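You operate a simulated robot arm through the tools that you are given. There is no shell and no other tool.

You are at the controls of a simulated robot arm. One attempt, no reset.

## Task
Gauge the grey roller: REJECT tray if it is under the size on the card, else GOOD tray.
Fine: leave the gauge jaw open.
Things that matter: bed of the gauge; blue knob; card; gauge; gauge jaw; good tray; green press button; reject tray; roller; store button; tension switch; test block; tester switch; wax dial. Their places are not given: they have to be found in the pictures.

It is judged by the outcome, as a careful person would: the job done as asked, and still so three seconds after it is handed in. It fails if anything else is knocked over, pushed out of place, dropped, spilled or broken.

## Robot
A 7-joint arm with a two-finger parallel gripper, fixed in place. Base frame: the origin is at the foot of the arm, x ahead of it, y to its left, z up; the work surface is at about z = 880. Lengths are in mm, angles in rad, forces in N, time in s.
With the tool pointing down near the work surface it reaches from about 340 to 740 mm from the base axis. Its first joint turns from -2.496 to 2.496 rad. Payload 3 kg.
Tool frame: the origin (TCP) lies between the finger pads and is the grasp point; the fingertips stand 30 mm ahead of it; z points along the fingers, y is the line along which they close. The gripper opens to 94 mm. The fingers are 28 mm wide and 10 mm thick; the gripper's body (50 by 96 mm) begins 55 mm behind the TCP.
Orientation is that of the tool frame in the base frame, as a unit quaternion [w, x, y, z]. With the fingers straight down and closing along the base's y, the tool's x points along the base's -x, its y along +y and its z along -z.

## Interface
- The arm moves only by the tool drive_tool. Its arguments are lists of equal length, an entry for each row: "travel": the shift along the tool's x, y, z in mm, a list of three; "turn": the turn, a rotation vector about the tool's x, y, z in rad, a list of three; "grip": the finger opening in mm, from 0 to 94. In form: {"travel": [[tx, ty, tz], ...], "turn": [[ax, ay, az], ...], "grip": [grip, ...]}. A call has 1 to 20 rows; each row is the pose to reach, as a shift and turn from the pose commanded when the call began, along the tool's axes at that moment. A row lasts 0.2 s, in which the tool goes at most 50 mm and 0.15 rad; a call with a longer step from one row to the next is refused whole, and so is a gripper value outside its range. A pose out of reach is approached as far as the arm can. The call stops where the force on the tool passes 80 N (or 10 N more than at its start, if that is more) or the arm is blocked; 0.2 s more then pass. Each finger travels about 45 mm/s and halts on what it meets, pressing with about 43 N; the grip force reading is that of the motor and also rises with nothing between the fingers. The clock runs only during rows and for 0.2 s after the last one: add rows that repeat a pose to give the fingers time. It gives the time, the measured TCP pose, the force on the tool (base axes), the opening and the grip force at its end, in the units of the frame above (readings bear some noise), with the torque about the TCP (base axes, N m) and any sound that the robot's microphone picked up.
- Cameras (640 x 400 px; columns grow to the right, rows downward): "scene" is fixed at [222, -501.3, 1442.6]; the picture's right is [0.84, -0.54, 0.00], its down [-0.22, -0.34, -0.92] and it looks along [0.50, 0.77, -0.40] (base axes); focal length 354 px, centre (320, 200). "wrist" rides on the gripper at [76, 14, -102] in the tool frame; the picture's right is [-0.18, 0.98, 0.00], its down [-0.75, -0.14, -0.64] and it looks along [-0.63, -0.12, 0.77] (tool axes); focal length 243 px, centre (320, 200).
- get_image(camera): a new picture of that camera. No time passes.
- lift_body(by): slides the trunk up (or, below 0, down) by that many mm; the arm rides with it, the base frame stays. It gives what a move gives, with no picture.
- point_at(camera, pixels): for up to 12 pixels [column, row] of the newest picture of that camera ("zoom" is the newest enlarged one), the place [x, y, z] in the base frame of the surface seen there, good to about 3 mm. No time passes.
- close_up(camera, box): a new picture of the part [left, top, right, bottom] of that camera's present view, enlarged. No time passes.
- close_job(): hands the job in; it is judged then, once.

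Open the gripper and draw the arm clear of the work before you hand the job in, unless the task says otherwise.

The tools are called after "Call:" as a command line: name --argument value ..., lists and objects as JSON in quotes. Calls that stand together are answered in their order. drive_tool: Moves the arm, as the interface text tells. Its arguments: {"type":"object","properties":{"travel":{"type":"array"},"turn":{"type":"array"},"grip":{"type":"array"}},"required":["travel","turn","grip"]} The other tools are called the same way: lift_body (by) slides the trunk up or down; get_image (camera) takes a picture; point_at (camera, pixels) gives the place of the surface under pixels of a picture; close_up (camera, box) takes an enlarged picture of a part of a camera's view; close_job () hands the job in.

At the start:

```text
clock: 0.0
eef_pos: [545.5, 247.8, 1136.1]
ee_rot: [-0.001, 0.001, 1.0, -0.002]
ft_force: [0.0, -0.3, -0.4]
wrist_torque: [-0.01, 0.07, 0.0]
gripper_width: 94.2
finger_force: 0.0
trunk travel left (down, up): [-225.0, 165.0]
```

scene: 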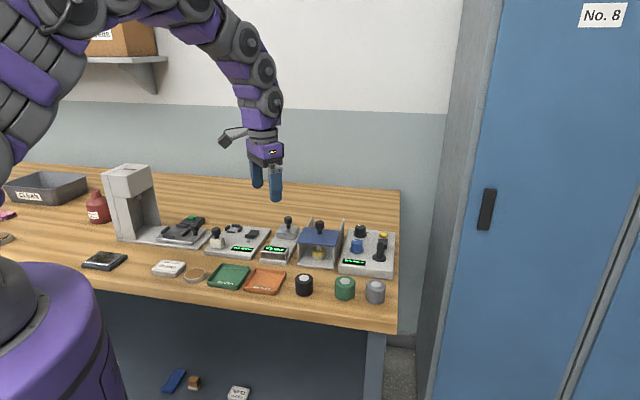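
wrist: 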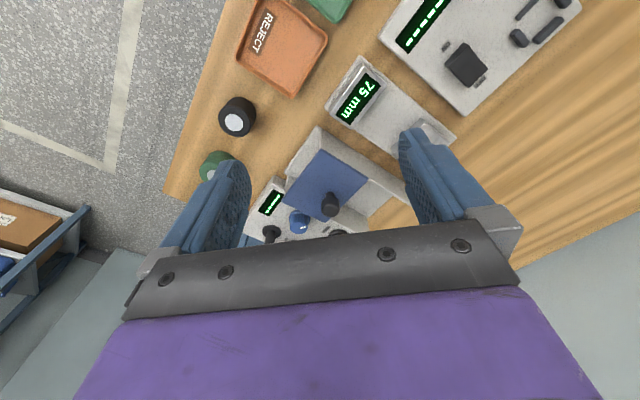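

The scene shows several devices in a row (px 200-400, 215-300) and rollers at (304,284), (345,288), (375,291). I take enlarged pictures to identify them.

Call:
close_up --camera "scene" --box '[190, 200, 410, 310]'

Call:
close_up --camera "scene" --box '[70, 200, 290, 310]'

Call:
close_up --camera "wrist" --box '[160, 0, 640, 260]'

```text
2.91 times, centred on (300, 255) of scene
```

zoom: 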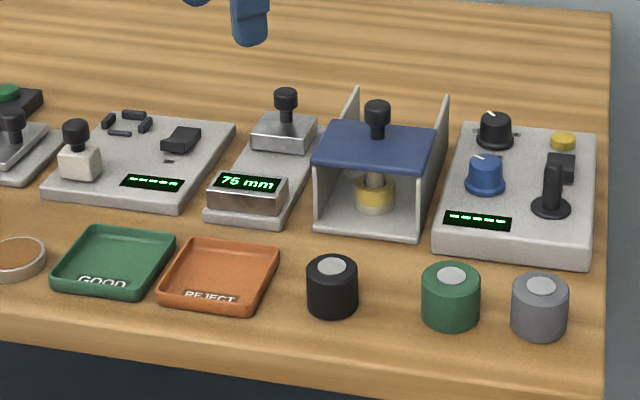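

```text
2.91 times, centred on (180, 255) of scene
```

zoom: 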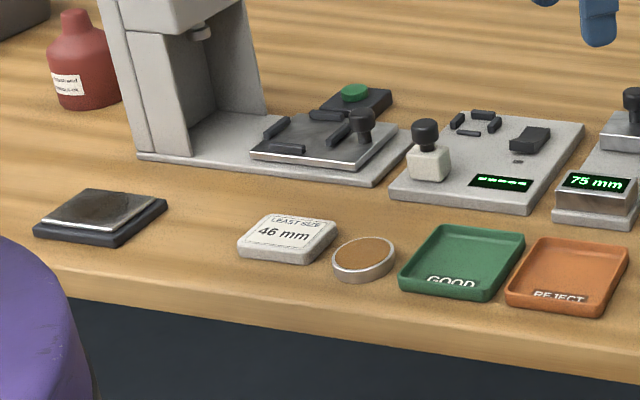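

```text
1.33 times, centred on (400, 130) of wrist
```

zoom: 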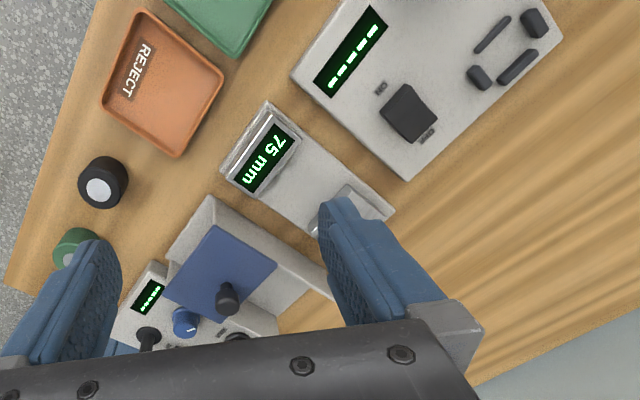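

The card reads "LEAST SIZE 46 mm" and the gauge shows 75 mm with its jaw open. I locate the gauge, rollers and trays with points.

Call:
close_up --camera "scene" --box '[250, 205, 340, 275]'

Call:
point_at --camera "scene" --pixels '[[375, 283], [375, 296], [345, 280], [304, 276], [229, 277], [265, 282], [288, 219], [288, 232], [275, 250], [285, 242], [319, 224], [319, 240]]'

```text
5.71 times, centred on (295, 240) of scene
```

zoom: 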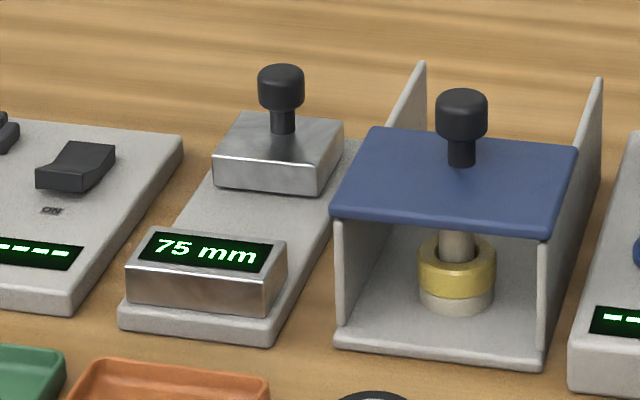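

```text
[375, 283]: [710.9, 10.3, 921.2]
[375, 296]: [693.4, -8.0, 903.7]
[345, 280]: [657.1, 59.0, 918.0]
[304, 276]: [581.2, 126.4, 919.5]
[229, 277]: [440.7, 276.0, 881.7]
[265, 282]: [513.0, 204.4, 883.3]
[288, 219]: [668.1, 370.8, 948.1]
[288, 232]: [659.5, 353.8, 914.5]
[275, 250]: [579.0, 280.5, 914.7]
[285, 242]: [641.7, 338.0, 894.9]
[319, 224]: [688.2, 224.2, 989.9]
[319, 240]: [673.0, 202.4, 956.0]
```

The gauge runs diagonally on the bench. I sample the gauge geometry in the enlarged picture.

Call:
point_at --camera "zoom" --pixels '[[280, 75], [238, 120], [335, 128], [222, 155], [312, 168], [215, 178], [312, 188], [165, 232], [285, 250], [270, 285], [130, 262], [255, 225]]'

Call:
point_at --camera "zoom" --pixels '[[200, 215], [310, 230], [260, 200], [280, 115], [125, 320], [270, 335], [340, 330], [535, 360], [375, 140], [570, 150], [540, 225], [335, 205]]'

Call:
point_at --camera "wrist" --pixels '[[362, 58], [403, 85], [355, 125], [330, 105], [385, 110], [455, 140], [232, 122], [238, 110], [415, 140], [270, 200], [365, 95]]'

```text
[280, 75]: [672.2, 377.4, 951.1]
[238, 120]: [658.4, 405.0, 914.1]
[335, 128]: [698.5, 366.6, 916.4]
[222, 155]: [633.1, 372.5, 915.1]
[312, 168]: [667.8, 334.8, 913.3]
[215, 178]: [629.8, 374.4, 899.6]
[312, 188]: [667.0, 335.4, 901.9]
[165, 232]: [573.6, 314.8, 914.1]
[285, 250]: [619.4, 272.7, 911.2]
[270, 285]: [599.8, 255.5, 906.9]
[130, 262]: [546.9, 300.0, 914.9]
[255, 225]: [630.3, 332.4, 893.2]
```

```text
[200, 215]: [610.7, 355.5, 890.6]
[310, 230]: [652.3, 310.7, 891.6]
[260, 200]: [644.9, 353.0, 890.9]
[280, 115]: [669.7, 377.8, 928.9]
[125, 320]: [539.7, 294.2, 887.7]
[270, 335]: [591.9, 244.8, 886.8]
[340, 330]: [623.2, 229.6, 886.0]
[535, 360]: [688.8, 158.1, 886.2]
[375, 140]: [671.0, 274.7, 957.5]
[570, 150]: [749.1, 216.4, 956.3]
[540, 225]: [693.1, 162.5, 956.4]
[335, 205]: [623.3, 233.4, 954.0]
```

```text
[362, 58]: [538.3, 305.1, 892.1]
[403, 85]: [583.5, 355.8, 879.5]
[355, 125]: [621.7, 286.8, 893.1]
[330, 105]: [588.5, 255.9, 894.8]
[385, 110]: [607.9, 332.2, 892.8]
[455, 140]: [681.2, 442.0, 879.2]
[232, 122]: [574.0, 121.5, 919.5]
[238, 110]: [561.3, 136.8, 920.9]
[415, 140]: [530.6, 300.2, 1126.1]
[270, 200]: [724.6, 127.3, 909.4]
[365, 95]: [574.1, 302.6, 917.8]
```

The moving jaw's near edge is around (650,353) and the fixed jaw's far edge around (597,294). The bed is at z≈891 and its axis runs about 47° in x-y. I move the tool high over the grey roller near (705,3) to look at it closely.

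Call:
drive_tool --travel '[[-20, -31, 9], [-40, -61, 19], [-60, -92, 28], [-80, -122, 38], [-100, -153, 47], [-120, -184, 57], [-140, -214, 66], [-160, -245, 76]]' --turn '[[0, 0, 0], [0, 0, 0], [0, 0, 0], [0, 0, 0], [0, 0, 0], [0, 0, 0], [0, 0, 0], [0, 0, 0]]' --grip '[94, 94, 94, 94, 94, 94, 94, 94]'

Call:
get_image --camera "wrist"

Call:
close_up --camera "scene" --box '[310, 210, 420, 310]'

```text
clock: 1.8
eef_pos: [705.7, -0.6, 1060.6]
ee_rot: [0.0, 0.0, 1.0, 0.0]
ft_force: [-0.5, 0.9, 0.6]
wrist_torque: [-0.01, -0.03, 0.01]
gripper_width: 93.9
finger_force: 0.0
trunk travel left (down, up): [-225.0, 165.0]
```

```text
taken
```

wrist: 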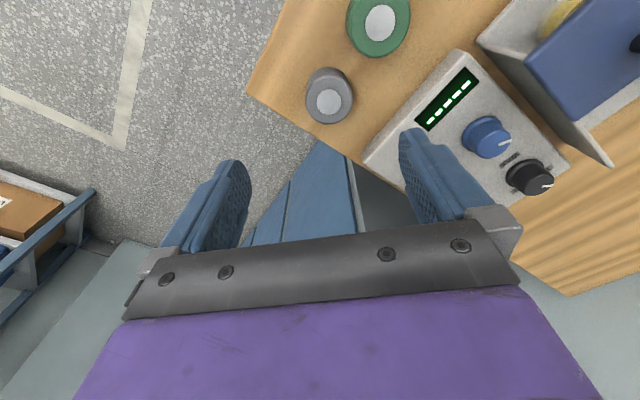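

```text
4.00 times, centred on (365, 260) of scene
```

zoom: 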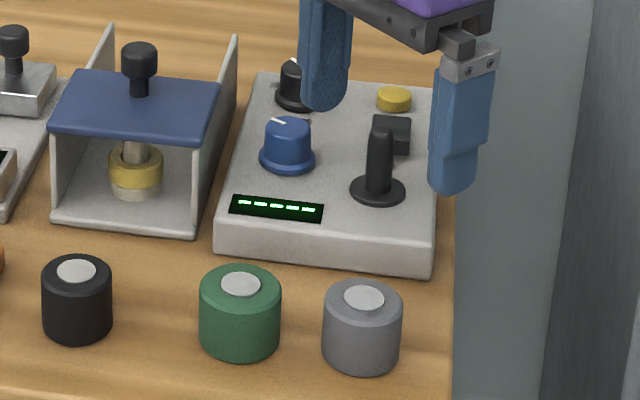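

The grey roller appears at wrist (329,96), with green well clear at (378,20). I measure the edges of its top in both views.

Call:
point_at --camera "wrist" --pixels '[[329, 101], [310, 92], [350, 88], [330, 120], [331, 72], [378, 20], [365, 162], [460, 55], [400, 110]]'

Call:
point_at --camera "zoom" --pixels '[[363, 298], [326, 302], [400, 302], [363, 284], [363, 318], [363, 368], [330, 360], [240, 284], [204, 290], [278, 290], [378, 135], [430, 275]]'

```text
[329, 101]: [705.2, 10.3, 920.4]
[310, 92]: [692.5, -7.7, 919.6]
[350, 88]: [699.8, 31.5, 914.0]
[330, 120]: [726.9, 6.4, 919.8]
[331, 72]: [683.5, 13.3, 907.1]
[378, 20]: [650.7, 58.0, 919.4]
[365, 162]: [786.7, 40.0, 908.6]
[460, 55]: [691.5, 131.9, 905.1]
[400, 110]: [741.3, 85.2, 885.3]
```

```text
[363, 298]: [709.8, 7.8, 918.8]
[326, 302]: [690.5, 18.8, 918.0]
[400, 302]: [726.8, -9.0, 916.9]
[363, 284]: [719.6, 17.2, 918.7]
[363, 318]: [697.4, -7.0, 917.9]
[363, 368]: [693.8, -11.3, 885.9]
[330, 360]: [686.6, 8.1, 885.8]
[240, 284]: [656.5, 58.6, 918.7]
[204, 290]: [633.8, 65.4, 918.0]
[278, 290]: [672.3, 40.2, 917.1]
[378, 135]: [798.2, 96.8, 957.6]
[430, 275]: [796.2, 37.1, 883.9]
```

The roller centre is about (708,6), diameter about 46 and top z≈919. I descend over it with the gripper partly closed to 76, well clear of the green roller.

Call:
drive_tool --travel '[[-2.5, 6.5, 20], [-2.5, 6.5, 50], [-2.5, 6.5, 80], [-2.5, 6.5, 105], [-2.5, 6.5, 125], [-2.5, 6.5, 142], [-2.5, 6.5, 142]]' --turn '[[0, 0, 0], [0, 0, 0], [0, 0, 0], [0, 0, 0], [0, 0, 0], [0, 0, 0], [0, 0, 0]]' --grip '[76, 76, 76, 76, 76, 76, 76]'

Call:
get_image --camera "wrist"

Call:
close_up --camera "scene" --box '[310, 210, 420, 310]'

```text
clock: 3.4
eef_pos: [707.2, 6.9, 919.3]
ee_rot: [-0.001, 0.001, 1.0, 0.0]
ft_force: [0.1, -0.4, 0.5]
wrist_torque: [-0.02, 0.01, -0.04]
gripper_width: 75.9
finger_force: 0.1
trunk travel left (down, up): [-225.0, 165.0]
```

```text
taken
```

wrist: 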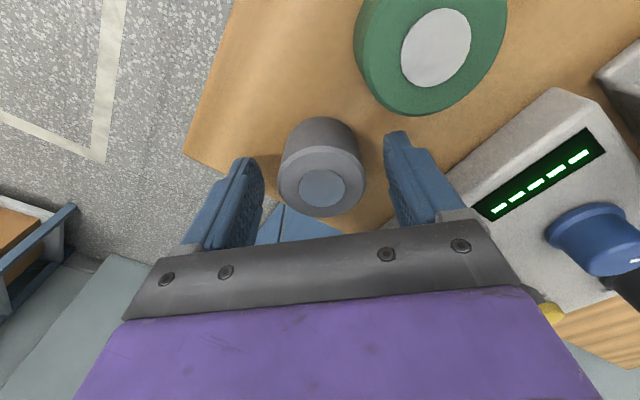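

```text
4.00 times, centred on (365, 260) of scene
```

zoom: 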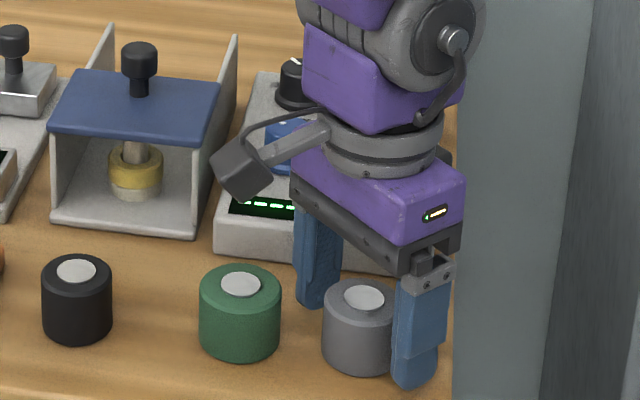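

The roller sits between the fingers. I check its top centre against the TCP before closing.

Call:
point_at --camera "wrist" --pixels '[[322, 188], [322, 150], [322, 211], [282, 185], [362, 180], [322, 205]]'

```text
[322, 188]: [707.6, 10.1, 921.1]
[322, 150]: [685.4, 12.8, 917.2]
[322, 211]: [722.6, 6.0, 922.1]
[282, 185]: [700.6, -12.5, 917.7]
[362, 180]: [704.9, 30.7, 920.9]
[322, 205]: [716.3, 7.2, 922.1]
```

Centre is about (707,9), aligned well. I close the fingers on it and hold.

Call:
drive_tool --travel '[[0, 2, 0], [0, 2, 0], [0, 2, 0], [0, 2, 0], [0, 2, 0], [0, 2, 0]]' --turn '[[0, 0, 0], [0, 0, 0], [0, 0, 0], [0, 0, 0], [0, 0, 0], [0, 0, 0]]' --grip '[60, 40, 30, 30, 30, 30]'

```text
clock: 4.8
eef_pos: [707.1, 9.7, 918.1]
ee_rot: [-0.001, 0.0, 1.0, 0.001]
ft_force: [0.3, -0.8, 1.6]
wrist_torque: [0.0, 0.02, -0.01]
gripper_width: 46.3
finger_force: 42.6
trunk travel left (down, up): [-225.0, 165.0]
```

The fingers hold the roller at about 46.3 mm, close to the limit, so the gauge must decide. I lift it straight up, carry it over the gauge and turn the tool about 47° so the fingers straddle the bed's width.

Call:
drive_tool --travel '[[0, 0, -15], [0, 0, -45], [0, 0, -80], [0, 0, -115], [0, 0, -147], [11, 38, -147], [22, 76, -147], [33.5, 115, -147], [45, 153, -147], [56, 191, -147], [67, 229, -147], [78, 268, -147], [89.5, 306, -147], [89.5, 306, -147]]' --turn '[[0, 0, 0], [0, 0, 0], [0, 0, 0], [0, 0, 0], [0, 0, 0], [0, 0, -0.102], [0, 0, -0.204], [0, 0, -0.306], [0, 0, -0.408], [0, 0, -0.51], [0, 0, -0.612], [0, 0, -0.714], [0, 0, -0.815], [0, 0, -0.815]]' --grip '[30, 30, 30, 30, 30, 30, 30, 30, 30, 30, 30, 30, 30, 30]'

Call:
get_image --camera "wrist"

Call:
close_up --camera "scene" --box '[230, 170, 350, 280]'

```text
clock: 7.8
eef_pos: [617.4, 315.8, 1065.4]
ee_rot: [-0.001, -0.396, 0.918, 0.0]
ft_force: [-0.6, 0.1, -1.1]
wrist_torque: [-0.01, 0.0, -0.01]
gripper_width: 46.1
finger_force: 43.2
trunk travel left (down, up): [-225.0, 165.0]
```

```text
taken
```

wrist: 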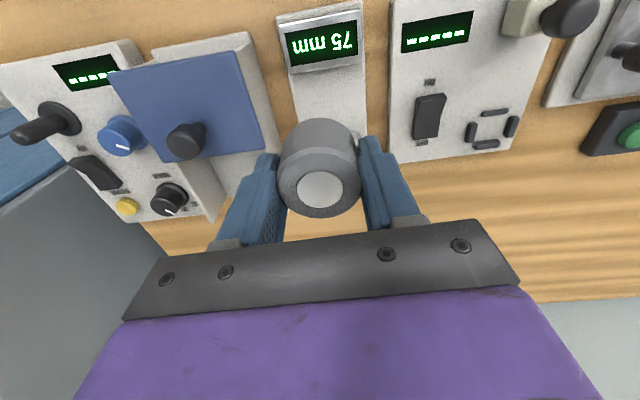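

```text
3.64 times, centred on (290, 225) of scene
```

zoom: 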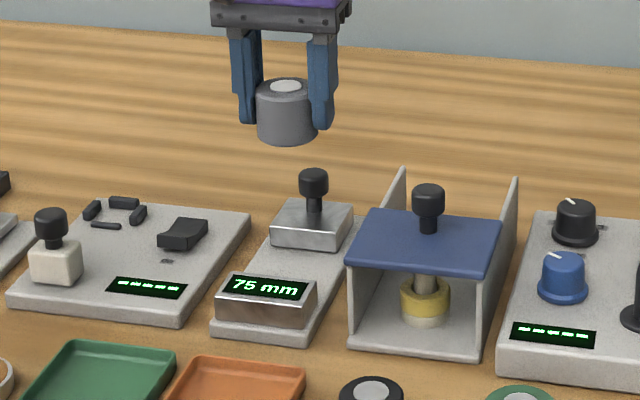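

I refine the gauge position: the fixed jaw's inner top edge runs from (289,66) to (360,58) in the wrist view, and the bed edges are visible below it.

Call:
point_at --camera "wrist" --pixels '[[290, 62], [360, 54], [280, 20], [355, 8], [290, 78], [362, 70], [296, 110], [366, 110], [325, 90], [300, 100], [360, 100], [325, 60]]'

Call:
point_at --camera "zoom" --pixels '[[245, 276], [315, 286], [222, 300], [304, 312], [278, 228], [340, 238], [284, 200], [352, 206], [313, 175], [272, 243], [337, 250], [313, 192]]'

```text
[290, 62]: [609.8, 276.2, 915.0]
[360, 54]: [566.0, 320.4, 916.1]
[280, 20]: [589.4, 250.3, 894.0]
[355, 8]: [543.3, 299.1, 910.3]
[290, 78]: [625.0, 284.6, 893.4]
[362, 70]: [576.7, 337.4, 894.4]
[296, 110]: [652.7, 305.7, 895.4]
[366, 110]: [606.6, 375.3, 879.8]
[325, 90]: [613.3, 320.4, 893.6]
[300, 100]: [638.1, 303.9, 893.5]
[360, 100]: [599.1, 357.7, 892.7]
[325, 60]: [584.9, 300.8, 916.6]
```

```text
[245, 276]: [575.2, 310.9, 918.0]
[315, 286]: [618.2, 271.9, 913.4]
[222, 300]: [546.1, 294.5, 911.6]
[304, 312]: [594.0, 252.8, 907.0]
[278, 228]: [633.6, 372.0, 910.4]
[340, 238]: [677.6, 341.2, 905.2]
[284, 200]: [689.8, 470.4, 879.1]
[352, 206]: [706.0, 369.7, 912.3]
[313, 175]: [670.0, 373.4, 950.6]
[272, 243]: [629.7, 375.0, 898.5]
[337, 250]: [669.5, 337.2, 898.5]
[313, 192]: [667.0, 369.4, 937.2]
```

The bed is at z≈892, the fixed face at axis coordinate ≈621 and the moving jaw face at ≈704. I shift the roller slightly onto the centre line, leaving about 6 mm to the fixed jaw, and descend to just above the bed.

Call:
drive_tool --travel '[[3.4, 3.8, 0], [3.4, 3.8, 30], [3.4, 3.8, 60], [3.4, 3.8, 90], [3.4, 3.8, 110], [3.4, 3.8, 122], [3.4, 3.8, 128], [3.4, 3.8, 128]]' --turn '[[0, 0, 0], [0, 0, 0], [0, 0, 0], [0, 0, 0], [0, 0, 0], [0, 0, 0], [0, 0, 0], [0, 0, 0]]' --grip '[30, 30, 30, 30, 30, 30, 30, 30]'

Call:
get_image --camera "wrist"

Call:
close_up --camera "scene" --box '[240, 200, 340, 270]'

```text
clock: 9.6
eef_pos: [613.3, 316.3, 935.2]
ee_rot: [-0.001, -0.396, 0.918, 0.001]
ft_force: [4.3, 3.0, 13.8]
wrist_torque: [-0.18, 0.1, -0.02]
gripper_width: 47.9
finger_force: 33.7
trunk travel left (down, up): [-225.0, 165.0]
```

```text
taken
```

wrist: 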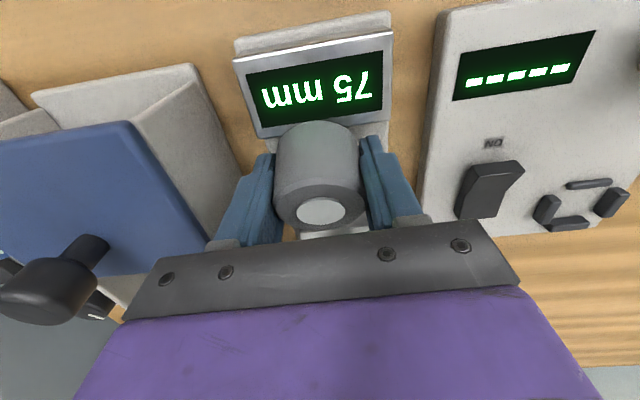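

```text
5.71 times, centred on (290, 235) of scene
```

zoom: 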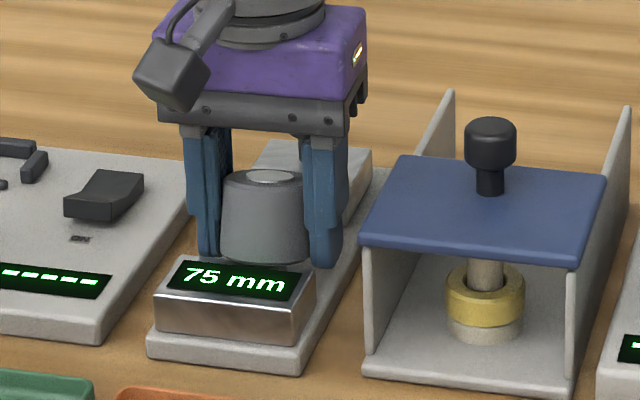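

The force reads 13.8 N upward and 5 N along +u, and the width grew to 47.9, so the roller is catching the fixed jaw's inner edge. I lift clear, then shift away from the fixed jaw.

Call:
drive_tool --travel '[[0, 0, -10], [0, 0, -25], [0, 0, -40], [-5, 0, -40], [-9, 0, -40], [-9, 0, -40]]' --turn '[[0, 0, 0], [0, 0, 0], [0, 0, 0], [0, 0, 0], [0, 0, 0], [0, 0, 0]]' --grip '[30, 30, 30, 30, 30, 30]'

Call:
get_image --camera "wrist"

Call:
close_up --camera "scene" --box '[240, 190, 340, 260]'

```text
clock: 11.0
eef_pos: [619.9, 323.1, 976.7]
ee_rot: [0.0, -0.396, 0.918, 0.0]
ft_force: [-0.6, 0.2, -0.6]
wrist_torque: [0.03, -0.01, 0.01]
gripper_width: 47.5
finger_force: 43.1
trunk travel left (down, up): [-225.0, 165.0]
```

```text
taken
```

wrist: 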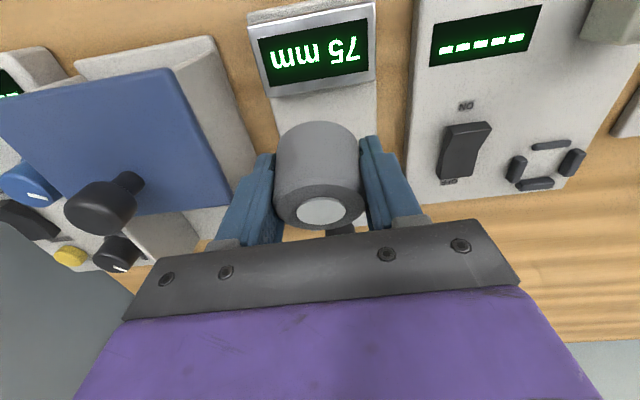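

```text
5.71 times, centred on (290, 225) of scene
```

zoom: 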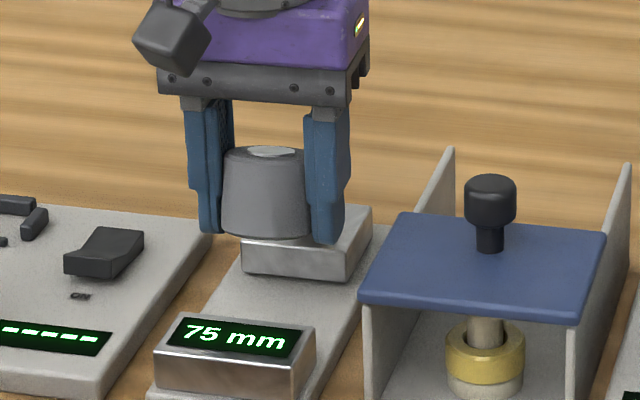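

The lift shows the roller now tilted in the grip, with its top leaning toward the moving jaw. I measure its extent and the gauge faces before setting it on the bed, where it can right itself.

Call:
point_at --camera "wrist" --pixels '[[318, 128], [318, 160], [320, 183], [320, 194], [320, 211], [320, 225], [325, 82], [268, 88], [372, 75], [320, 91], [290, 105], [370, 110]]'

Call:
point_at --camera "zoom" --pixels '[[275, 235], [225, 225], [228, 155], [275, 148], [275, 158], [335, 253], [335, 280], [245, 240], [243, 270], [180, 318], [310, 336], [275, 200]]'

```text
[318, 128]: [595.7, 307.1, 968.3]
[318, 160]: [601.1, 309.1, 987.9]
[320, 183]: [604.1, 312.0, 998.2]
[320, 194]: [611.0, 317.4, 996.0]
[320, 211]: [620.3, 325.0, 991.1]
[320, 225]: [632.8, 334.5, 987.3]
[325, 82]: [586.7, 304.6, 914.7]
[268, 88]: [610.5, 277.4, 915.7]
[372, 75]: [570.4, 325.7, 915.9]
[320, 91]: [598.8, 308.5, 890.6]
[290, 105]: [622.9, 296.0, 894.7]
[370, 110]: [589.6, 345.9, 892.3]
```

```text
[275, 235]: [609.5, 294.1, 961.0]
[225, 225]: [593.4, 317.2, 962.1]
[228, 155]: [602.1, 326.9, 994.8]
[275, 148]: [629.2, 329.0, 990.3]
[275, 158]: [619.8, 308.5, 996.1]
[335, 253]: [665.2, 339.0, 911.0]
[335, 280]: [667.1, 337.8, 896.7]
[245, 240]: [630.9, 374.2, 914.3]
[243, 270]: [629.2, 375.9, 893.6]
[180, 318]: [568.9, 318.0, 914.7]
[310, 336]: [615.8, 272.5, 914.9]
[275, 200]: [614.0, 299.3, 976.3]
```

The roller is tilted about 17° and has slid up in the grip. Its lower (+u) edge is about level with the fingertips. I shift 15.5 mm toward the moving jaw to centre it between the jaws and lower it to just above the bed.

Call:
drive_tool --travel '[[-8, 0, 0], [-15.5, 0, 0], [-15.5, 0, 15], [-15.5, 0, 30], [-15.5, 0, 42], [-15.5, 0, 49], [-15.5, 0, 51], [-15.5, 0, 51]]' --turn '[[0, 0, 0], [0, 0, 0], [0, 0, 0], [0, 0, 0], [0, 0, 0], [0, 0, 0], [0, 0, 0], [0, 0, 0]]' --grip '[30, 30, 30, 30, 30, 30, 30, 30]'

Call:
get_image --camera "wrist"

Call:
close_up --camera "scene" --box '[240, 200, 340, 270]'

```text
clock: 12.8
eef_pos: [631.0, 333.2, 926.8]
ee_rot: [0.0, -0.396, 0.918, -0.001]
ft_force: [0.0, 1.6, -0.5]
wrist_torque: [0.01, 0.03, -0.01]
gripper_width: 47.3
finger_force: 43.0
trunk travel left (down, up): [-225.0, 165.0]
```

```text
taken
```

wrist: 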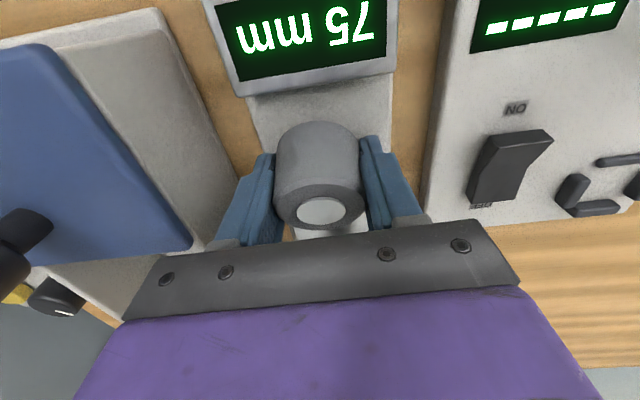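

```text
5.71 times, centred on (290, 235) of scene
```

zoom: 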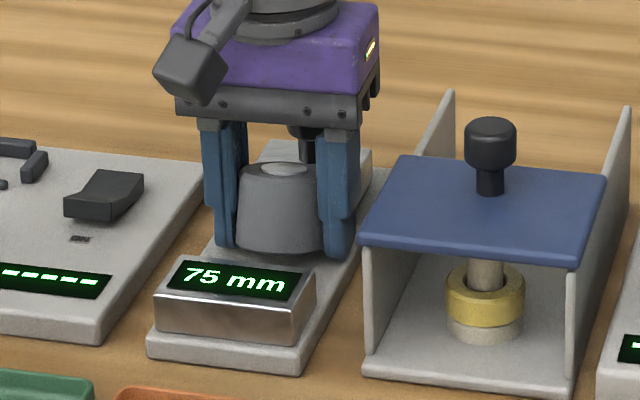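

There is no contact yet at TCP z≈926. I lower another 2 mm and read the force.

Call:
drive_tool --travel '[[0, 0, 1], [0, 0, 2], [0, 0, 2]]' --turn '[[0, 0, 0], [0, 0, 0], [0, 0, 0]]' --grip '[30, 30, 30]'

```text
clock: 13.6
eef_pos: [631.1, 333.8, 925.0]
ee_rot: [-0.001, -0.396, 0.918, 0.0]
ft_force: [-0.7, 0.0, -0.5]
wrist_torque: [-0.02, -0.02, -0.01]
gripper_width: 47.5
finger_force: 43.2
trunk travel left (down, up): [-225.0, 165.0]
```

Still no contact; I go down in 1 mm steps.

Call:
drive_tool --travel '[[0, 0, 1], [0, 0, 1], [0, 0, 1.5], [0, 0, 1.5]]' --turn '[[0, 0, 0], [0, 0, 0], [0, 0, 0], [0, 0, 0]]' --grip '[30, 30, 30, 30]'

Call:
close_up --camera "scene" --box '[260, 215, 320, 257]'

```text
clock: 14.6
eef_pos: [630.3, 334.6, 923.5]
ee_rot: [0.001, -0.396, 0.918, -0.001]
ft_force: [0.4, 0.6, 10.0]
wrist_torque: [0.15, 0.05, -0.06]
gripper_width: 47.3
finger_force: 43.2
trunk travel left (down, up): [-225.0, 165.0]
```

```text
9.52 times, centred on (290, 236) of scene
```

zoom: 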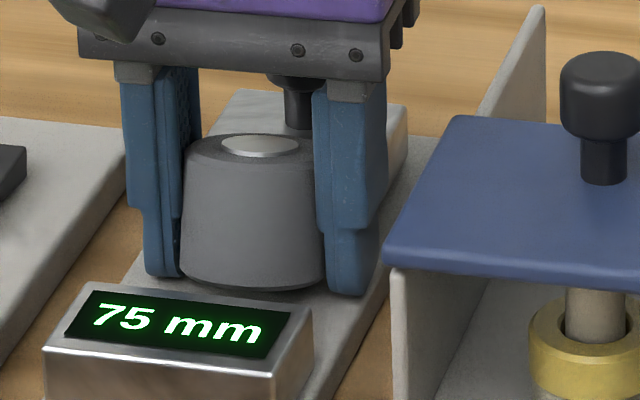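

Contact reads about 10 N, so the roller edge or the fingertips are on the bed. I open the fingers gradually so the roller settles flat.

Call:
drive_tool --travel '[[0, 0, -0.5], [0, 0, -0.5], [0, 0, -0.5], [0, 0, -0.5], [0, 0, -0.5], [0, 0, -0.5], [0, 0, -0.5], [0, 0, -0.5], [0, 0, -0.5], [0, 0, -0.5]]' --turn '[[0, 0, 0], [0, 0, 0], [0, 0, 0], [0, 0, 0], [0, 0, 0], [0, 0, 0], [0, 0, 0], [0, 0, 0], [0, 0, 0], [0, 0, 0]]' --grip '[46, 47, 47.5, 48, 48.5, 49, 50, 54, 60, 64]'

Call:
get_image --camera "wrist"

Call:
close_up --camera "scene" --box '[260, 215, 320, 257]'

```text
clock: 16.8
eef_pos: [627.7, 335.2, 924.4]
ee_rot: [0.0, -0.397, 0.918, 0.0]
ft_force: [-7.8, 1.8, 13.1]
wrist_torque: [-0.24, -0.16, 0.01]
gripper_width: 60.9
finger_force: 0.2
trunk travel left (down, up): [-225.0, 165.0]
```

```text
taken
```

wrist: 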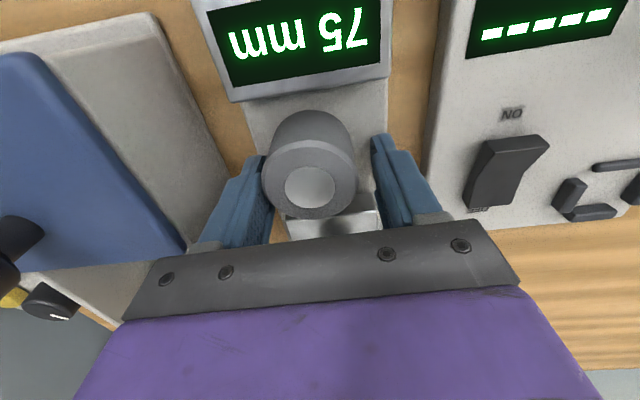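

```text
9.52 times, centred on (290, 236) of scene
```

zoom: 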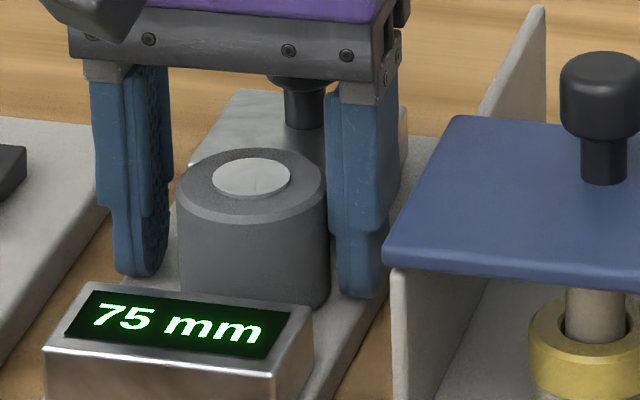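

The roller now stands nearly upright, but the tool still feels about 13 N up and 8 N sideways, with a fingertip likely rubbing the bed and roller. I raise a few mm and check.

Call:
drive_tool --travel '[[0, 0, -1], [0, 0, -3], [0, 0, -3]]' --turn '[[0, 0, 0], [0, 0, 0], [0, 0, 0]]' --grip '[64, 64, 64]'

Call:
close_up --camera "scene" --box '[260, 215, 320, 257]'

Call:
close_up --camera "wrist" --box '[180, 60, 460, 250]'

```text
clock: 17.6
eef_pos: [630.6, 334.4, 927.2]
ee_rot: [0.001, -0.396, 0.918, -0.001]
ft_force: [-0.5, -0.1, -0.7]
wrist_torque: [0.0, -0.01, -0.03]
gripper_width: 63.9
finger_force: 0.2
trunk travel left (down, up): [-225.0, 165.0]
```

```text
9.52 times, centred on (290, 236) of scene
```

zoom: 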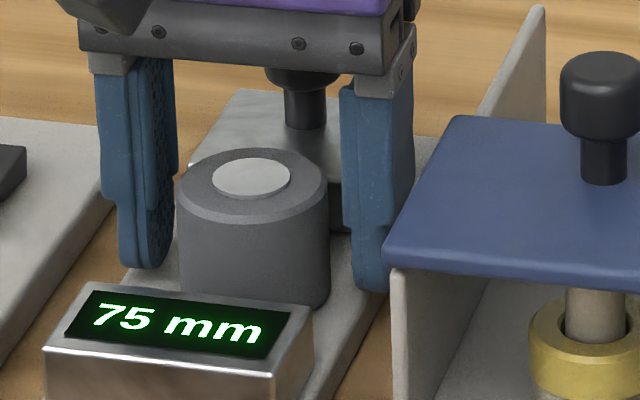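

```text
2.11 times, centred on (320, 155) of wrist
```

zoom: 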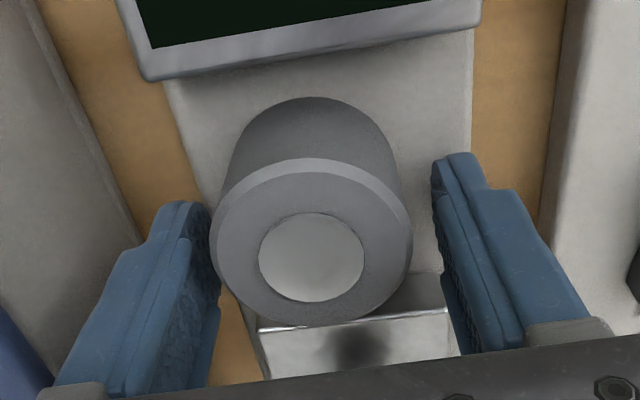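

The force is gone and the roller stands upright on the bed, offset to one side. I check its centre against the bed.

Call:
point_at --camera "zoom" --pixels '[[312, 256], [215, 235], [408, 235], [312, 175], [312, 318], [200, 150], [472, 150], [310, 68], [265, 328], [445, 312]]'

```text
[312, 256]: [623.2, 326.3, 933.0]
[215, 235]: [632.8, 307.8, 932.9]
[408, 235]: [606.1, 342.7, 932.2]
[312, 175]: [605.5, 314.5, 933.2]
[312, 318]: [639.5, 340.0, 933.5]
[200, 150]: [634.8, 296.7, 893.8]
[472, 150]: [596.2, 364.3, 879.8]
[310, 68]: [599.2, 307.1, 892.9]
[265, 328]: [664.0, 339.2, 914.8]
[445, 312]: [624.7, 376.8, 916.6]
```

The roller top is level (z≈933 all round) and centred at (622.5,327), midway between the jaws. I raise clear and move above the jaw knob at about (669,373).

Call:
drive_tool --travel '[[0, 0, -15], [0, 0, -40], [0, 0, -85], [-25, -1, -85], [-54.5, -1.5, -85], [-54.5, -1.5, -85]]' --turn '[[0, 0, 0], [0, 0, 0], [0, 0, 0], [0, 0, 0], [0, 0, 0], [0, 0, 0]]' --grip '[64, 64, 60, 54, 50, 50]'

Call:
get_image --camera "wrist"

Call:
close_up --camera "scene" --box '[240, 190, 340, 260]'

```text
clock: 19.0
eef_pos: [663.6, 363.0, 1012.0]
ee_rot: [0.0, -0.395, 0.919, -0.001]
ft_force: [0.5, -0.4, -0.4]
wrist_torque: [-0.01, 0.01, -0.01]
gripper_width: 50.4
finger_force: 0.0
out of reach, approached as far as the arm can: row 5, 6
trunk travel left (down, up): [-225.0, 165.0]
```

```text
taken
```

wrist: 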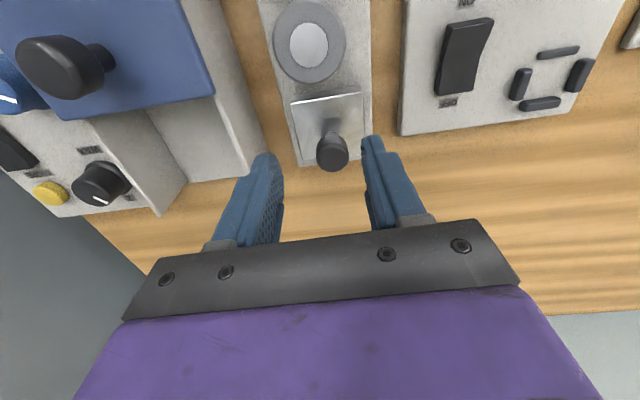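

```text
5.71 times, centred on (290, 225) of scene
```

zoom: 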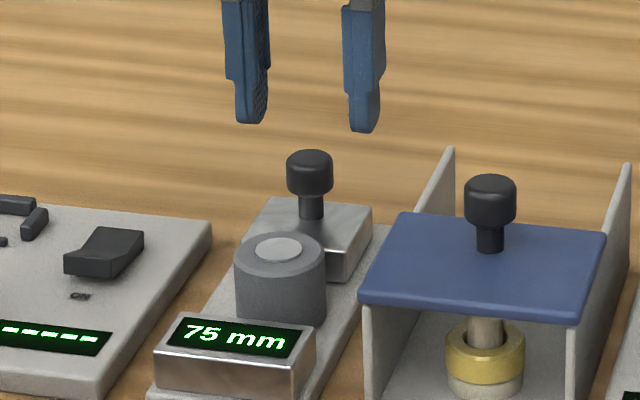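

The wrist view shows the knob at (332,150), about 11 mm further out than the arm reached while vertical. I tilt the fingers outward 0.25 rad so the wrist stays within reach.

Call:
drive_tool --travel '[[0, 0, 0], [0, 0, 0], [0, 0, 0], [0, 0, 0]]' --turn '[[0, -0.1, 0], [0, -0.2, 0], [0, -0.25, 0], [0, -0.25, 0]]' --grip '[50, 50, 50, 50]'

Call:
get_image --camera "wrist"

Call:
close_up --camera "scene" --box '[240, 190, 340, 260]'

```text
clock: 20.0
eef_pos: [662.1, 365.2, 1011.0]
ee_rot: [0.115, -0.393, 0.911, 0.05]
ft_force: [-0.1, 0.0, 0.0]
wrist_torque: [-0.02, -0.01, -0.03]
gripper_width: 50.0
finger_force: 0.1
trunk travel left (down, up): [-225.0, 165.0]
```

```text
taken
```

wrist: 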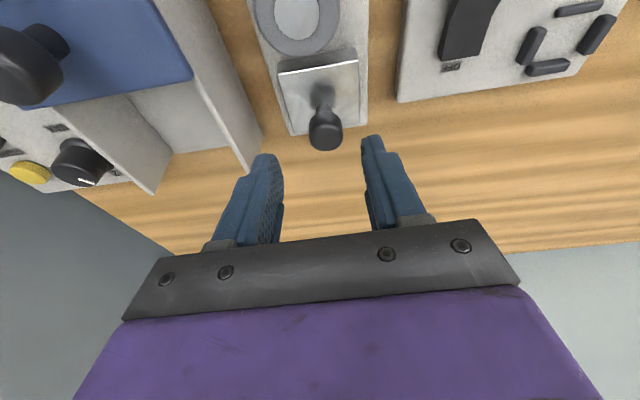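

```text
5.71 times, centred on (290, 225) of scene
```

zoom: 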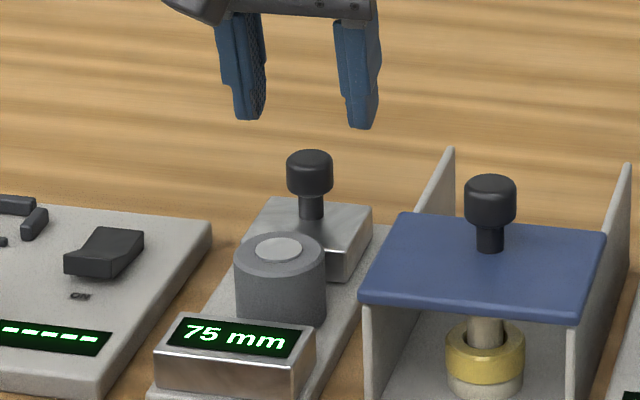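

The tool axis now leans outward as wanted. I measure the knob precisely in both views.

Call:
point_at --camera "wrist" --pixels '[[325, 138], [325, 122], [310, 130], [341, 130], [284, 75], [357, 64], [290, 20]]'

Call:
point_at --camera "zoom" --pixels '[[310, 156], [289, 170], [331, 170], [310, 178], [310, 188], [310, 206], [268, 215], [345, 225], [368, 208], [280, 248]]'

```text
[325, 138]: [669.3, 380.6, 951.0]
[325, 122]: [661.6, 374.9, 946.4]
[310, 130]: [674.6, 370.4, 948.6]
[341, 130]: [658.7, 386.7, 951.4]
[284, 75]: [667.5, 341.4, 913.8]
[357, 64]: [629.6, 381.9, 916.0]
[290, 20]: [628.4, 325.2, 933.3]
```

```text
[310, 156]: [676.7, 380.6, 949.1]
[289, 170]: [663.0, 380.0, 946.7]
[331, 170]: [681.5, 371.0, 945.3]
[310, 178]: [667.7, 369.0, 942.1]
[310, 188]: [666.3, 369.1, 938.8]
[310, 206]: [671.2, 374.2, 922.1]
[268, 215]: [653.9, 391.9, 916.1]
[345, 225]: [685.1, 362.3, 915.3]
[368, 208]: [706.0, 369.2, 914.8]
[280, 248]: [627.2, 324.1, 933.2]
```

The knob head is centred near (670,377) at z 936–951. I move out over it and lower to about 15 mm above grasp height.

Call:
drive_tool --travel '[[-10.7, 2, 2.7], [-3.3, 2, 31.8], [-0.3, 2, 43.4], [-0.3, 2, 43.4]]' --turn '[[0, 0, 0], [0, 0, 0], [0, 0, 0], [0, 0, 0]]' --grip '[44, 44, 44, 44]'

Call:
get_image --camera "wrist"

Call:
close_up --camera "scene" --box '[240, 190, 340, 260]'

```text
clock: 21.0
eef_pos: [667.6, 374.8, 968.3]
ee_rot: [0.115, -0.393, 0.911, 0.049]
ft_force: [-0.6, -0.4, -0.5]
wrist_torque: [0.0, -0.01, -0.01]
gripper_width: 44.0
finger_force: 0.1
trunk travel left (down, up): [-225.0, 165.0]
```

```text
taken
```

wrist: 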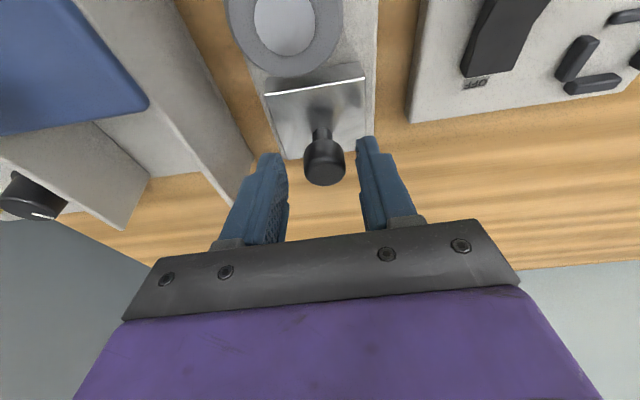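

```text
5.71 times, centred on (290, 225) of scene
```

zoom: 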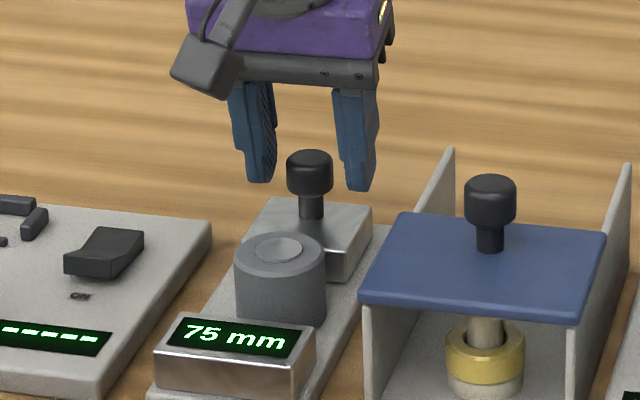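

The knob at wrist (324,165) lies between the fingers. I lower 14 mm vertically.

Call:
drive_tool --travel '[[1.7, 0, 6.8], [3.5, 0, 13.6], [3.5, 0, 13.6]]' --turn '[[0, 0, 0], [0, 0, 0], [0, 0, 0]]' --grip '[44, 44, 44]'

Call:
get_image --camera "wrist"

Call:
close_up --camera "scene" --box '[240, 190, 340, 260]'

```text
clock: 21.8
eef_pos: [667.7, 373.8, 955.0]
ee_rot: [0.114, -0.393, 0.911, 0.049]
ft_force: [-0.2, -0.1, -0.4]
wrist_torque: [-0.03, 0.01, 0.01]
gripper_width: 44.1
finger_force: 0.0
trunk travel left (down, up): [-225.0, 165.0]
```

```text
taken
```

wrist: 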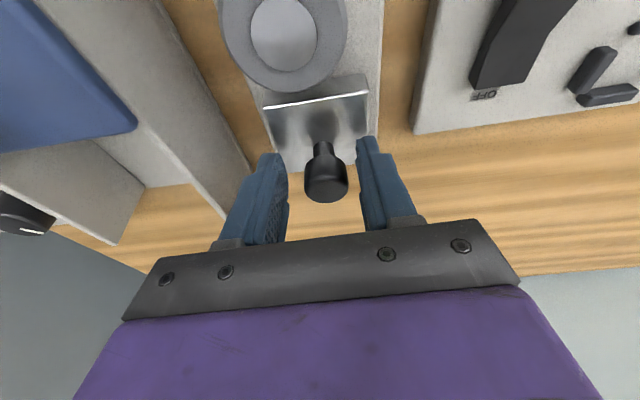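

```text
5.71 times, centred on (290, 225) of scene
```

zoom: 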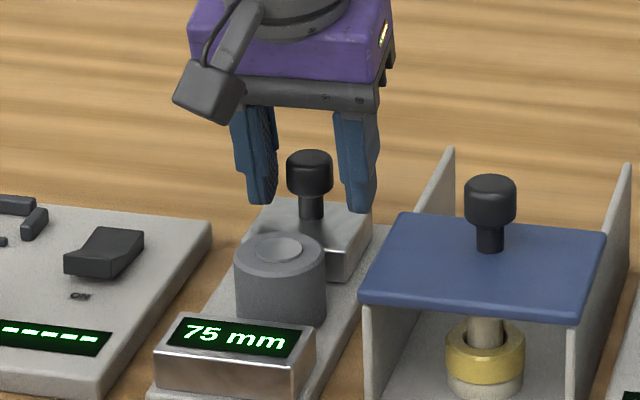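

The fingers straddle the knob without contact at z 955. I close on it.

Call:
drive_tool --travel '[[0, 0, 0], [0, 0, 0], [0, 0, 0], [0, 0, 0], [0, 0, 0]]' --turn '[[0, 0, 0], [0, 0, 0], [0, 0, 0], [0, 0, 0], [0, 0, 0]]' --grip '[34, 26, 18, 10, 10]'

Call:
close_up --camera "scene" --box '[240, 190, 340, 260]'

```text
clock: 23.0
eef_pos: [665.8, 376.2, 956.0]
ee_rot: [0.114, -0.394, 0.911, 0.049]
ft_force: [-12.9, 7.3, 0.2]
wrist_torque: [0.29, 0.35, 0.24]
gripper_width: 25.5
finger_force: 45.1
trunk travel left (down, up): [-225.0, 165.0]
```

```text
5.71 times, centred on (290, 225) of scene
```

zoom: 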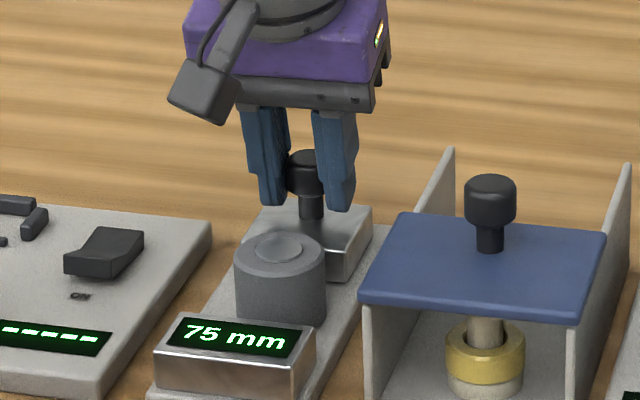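

The knob is held (25.5 mm) with a side force of about 15 N from a 3 mm offset, which I relieve. I then start pulling the jaw toward the fixed jaw, 10 mm first.

Call:
drive_tool --travel '[[0, 2.8, 0], [1.9, 2.8, -0.5], [4.8, 2.8, -1.2], [7.3, 2.8, -1.9], [9.7, 2.8, -2.5], [9.7, 2.8, -2.5]]' --turn '[[0, 0, 0], [0, 0, 0], [0, 0, 0], [0, 0, 0], [0, 0, 0], [0, 0, 0]]' --grip '[10, 10, 10, 10, 10, 10]'

Call:
close_up --camera "scene" --box '[240, 190, 340, 260]'

```text
clock: 24.4
eef_pos: [659.5, 368.8, 955.6]
ee_rot: [0.115, -0.394, 0.911, 0.05]
ft_force: [-4.0, 4.8, -0.2]
wrist_torque: [0.81, -0.52, -0.03]
gripper_width: 25.4
finger_force: 44.8
trunk travel left (down, up): [-225.0, 165.0]
```

```text
5.71 times, centred on (290, 225) of scene
```

zoom: 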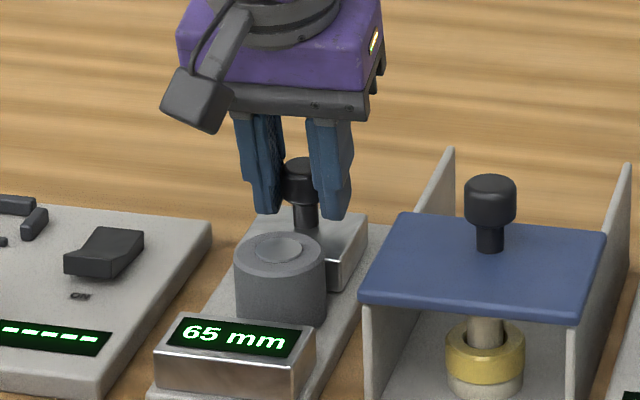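

The jaw follows smoothly and the gauge reads 65 mm. I continue another 12 mm in small steps.

Call:
drive_tool --travel '[[2.4, 0.5, -0.6], [4.8, 0.5, -1.2], [7.3, 0.5, -1.9], [9.7, 0.5, -2.5], [11.6, 0.5, -3.0], [11.6, 0.5, -3.0]]' --turn '[[0, 0, 0], [0, 0, 0], [0, 0, 0], [0, 0, 0], [0, 0, 0], [0, 0, 0]]' --grip '[10, 10, 10, 10, 10, 10]'

Call:
close_up --camera "scene" --box '[240, 190, 340, 260]'

```text
clock: 25.8
eef_pos: [650.0, 360.8, 955.0]
ee_rot: [0.114, -0.393, 0.911, 0.049]
ft_force: [-0.4, 0.2, 4.4]
wrist_torque: [-0.32, 0.17, 0.05]
gripper_width: 25.5
finger_force: 44.8
trunk travel left (down, up): [-225.0, 165.0]
```

```text
5.71 times, centred on (290, 225) of scene
```

zoom: 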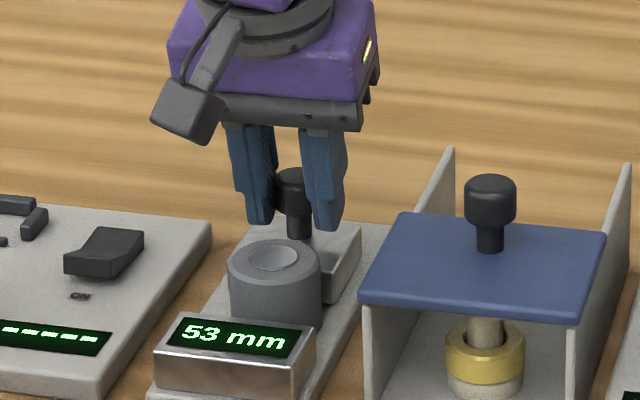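

The gauge reads 53 mm and the roller slides along with the jaw. I continue 4 mm gently.

Call:
drive_tool --travel '[[1.0, 0, -0.25], [1.9, 0, -0.5], [2.9, 0, -0.75], [3.9, 0, -1.0], [3.9, 0, -1.0]]' --turn '[[0, 0, 0], [0, 0, 0], [0, 0, 0], [0, 0, 0], [0, 0, 0]]' --grip '[10, 10, 10, 10, 10]'

Call:
close_up --camera "scene" --box '[240, 190, 340, 260]'

```text
clock: 27.0
eef_pos: [649.0, 358.1, 954.5]
ee_rot: [0.115, -0.393, 0.911, 0.049]
ft_force: [2.9, -0.8, -2.4]
wrist_torque: [0.53, -0.56, 0.0]
gripper_width: 25.3
finger_force: 45.1
trunk travel left (down, up): [-225.0, 165.0]
```

```text
5.71 times, centred on (290, 225) of scene
```

zoom: 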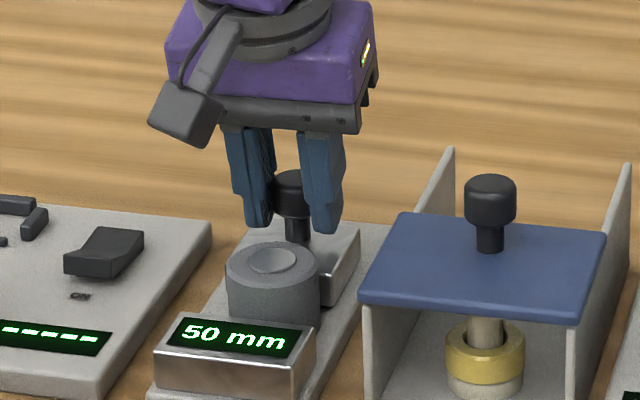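

The gauge reads 50 mm with little force. I continue in 1 mm steps.

Call:
drive_tool --travel '[[1.0, 0, -0.25], [1.9, 0, -0.5], [2.4, 0, -0.6], [2.4, 0, -0.6]]' --turn '[[0, 0, 0], [0, 0, 0], [0, 0, 0], [0, 0, 0]]' --grip '[10, 10, 10, 10]'

Call:
close_up --camera "scene" --box '[240, 190, 340, 260]'

```text
clock: 28.0
eef_pos: [645.8, 356.2, 954.2]
ee_rot: [0.114, -0.393, 0.911, 0.05]
ft_force: [3.4, 0.0, -4.3]
wrist_torque: [0.21, -0.17, -0.03]
gripper_width: 25.5
finger_force: 45.0
trunk travel left (down, up): [-225.0, 165.0]
```

```text
5.71 times, centred on (290, 225) of scene
```

zoom: 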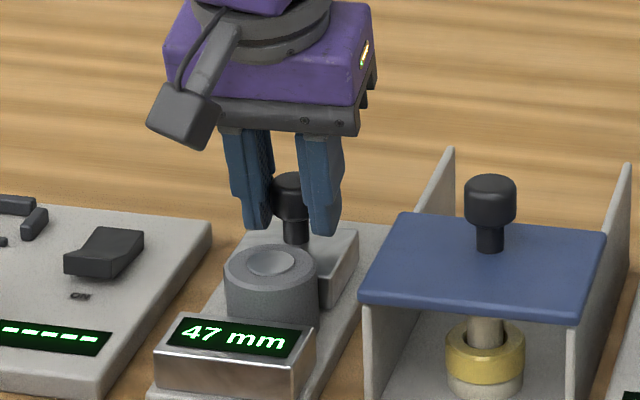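

The gauge reads 47 mm with no clear stop yet. I continue 1 mm more.

Call:
drive_tool --travel '[[0.5, 0, -0.12], [1.0, 0, -0.25], [1.0, 0, -0.25]]' --turn '[[0, 0, 0], [0, 0, 0], [0, 0, 0]]' --grip '[10, 10, 10]'

Call:
close_up --camera "scene" --box '[240, 190, 340, 260]'

```text
clock: 28.8
eef_pos: [646.5, 355.3, 953.6]
ee_rot: [0.115, -0.394, 0.911, 0.048]
ft_force: [7.2, 2.2, 0.0]
wrist_torque: [-0.47, 0.41, -0.02]
gripper_width: 25.2
finger_force: 45.0
trunk travel left (down, up): [-225.0, 165.0]
```

```text
5.71 times, centred on (290, 225) of scene
```

zoom: 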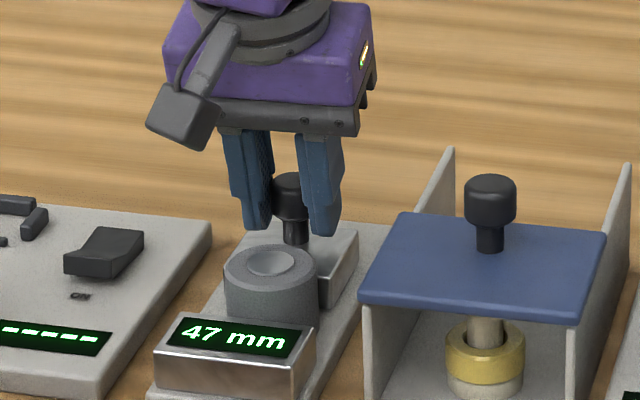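

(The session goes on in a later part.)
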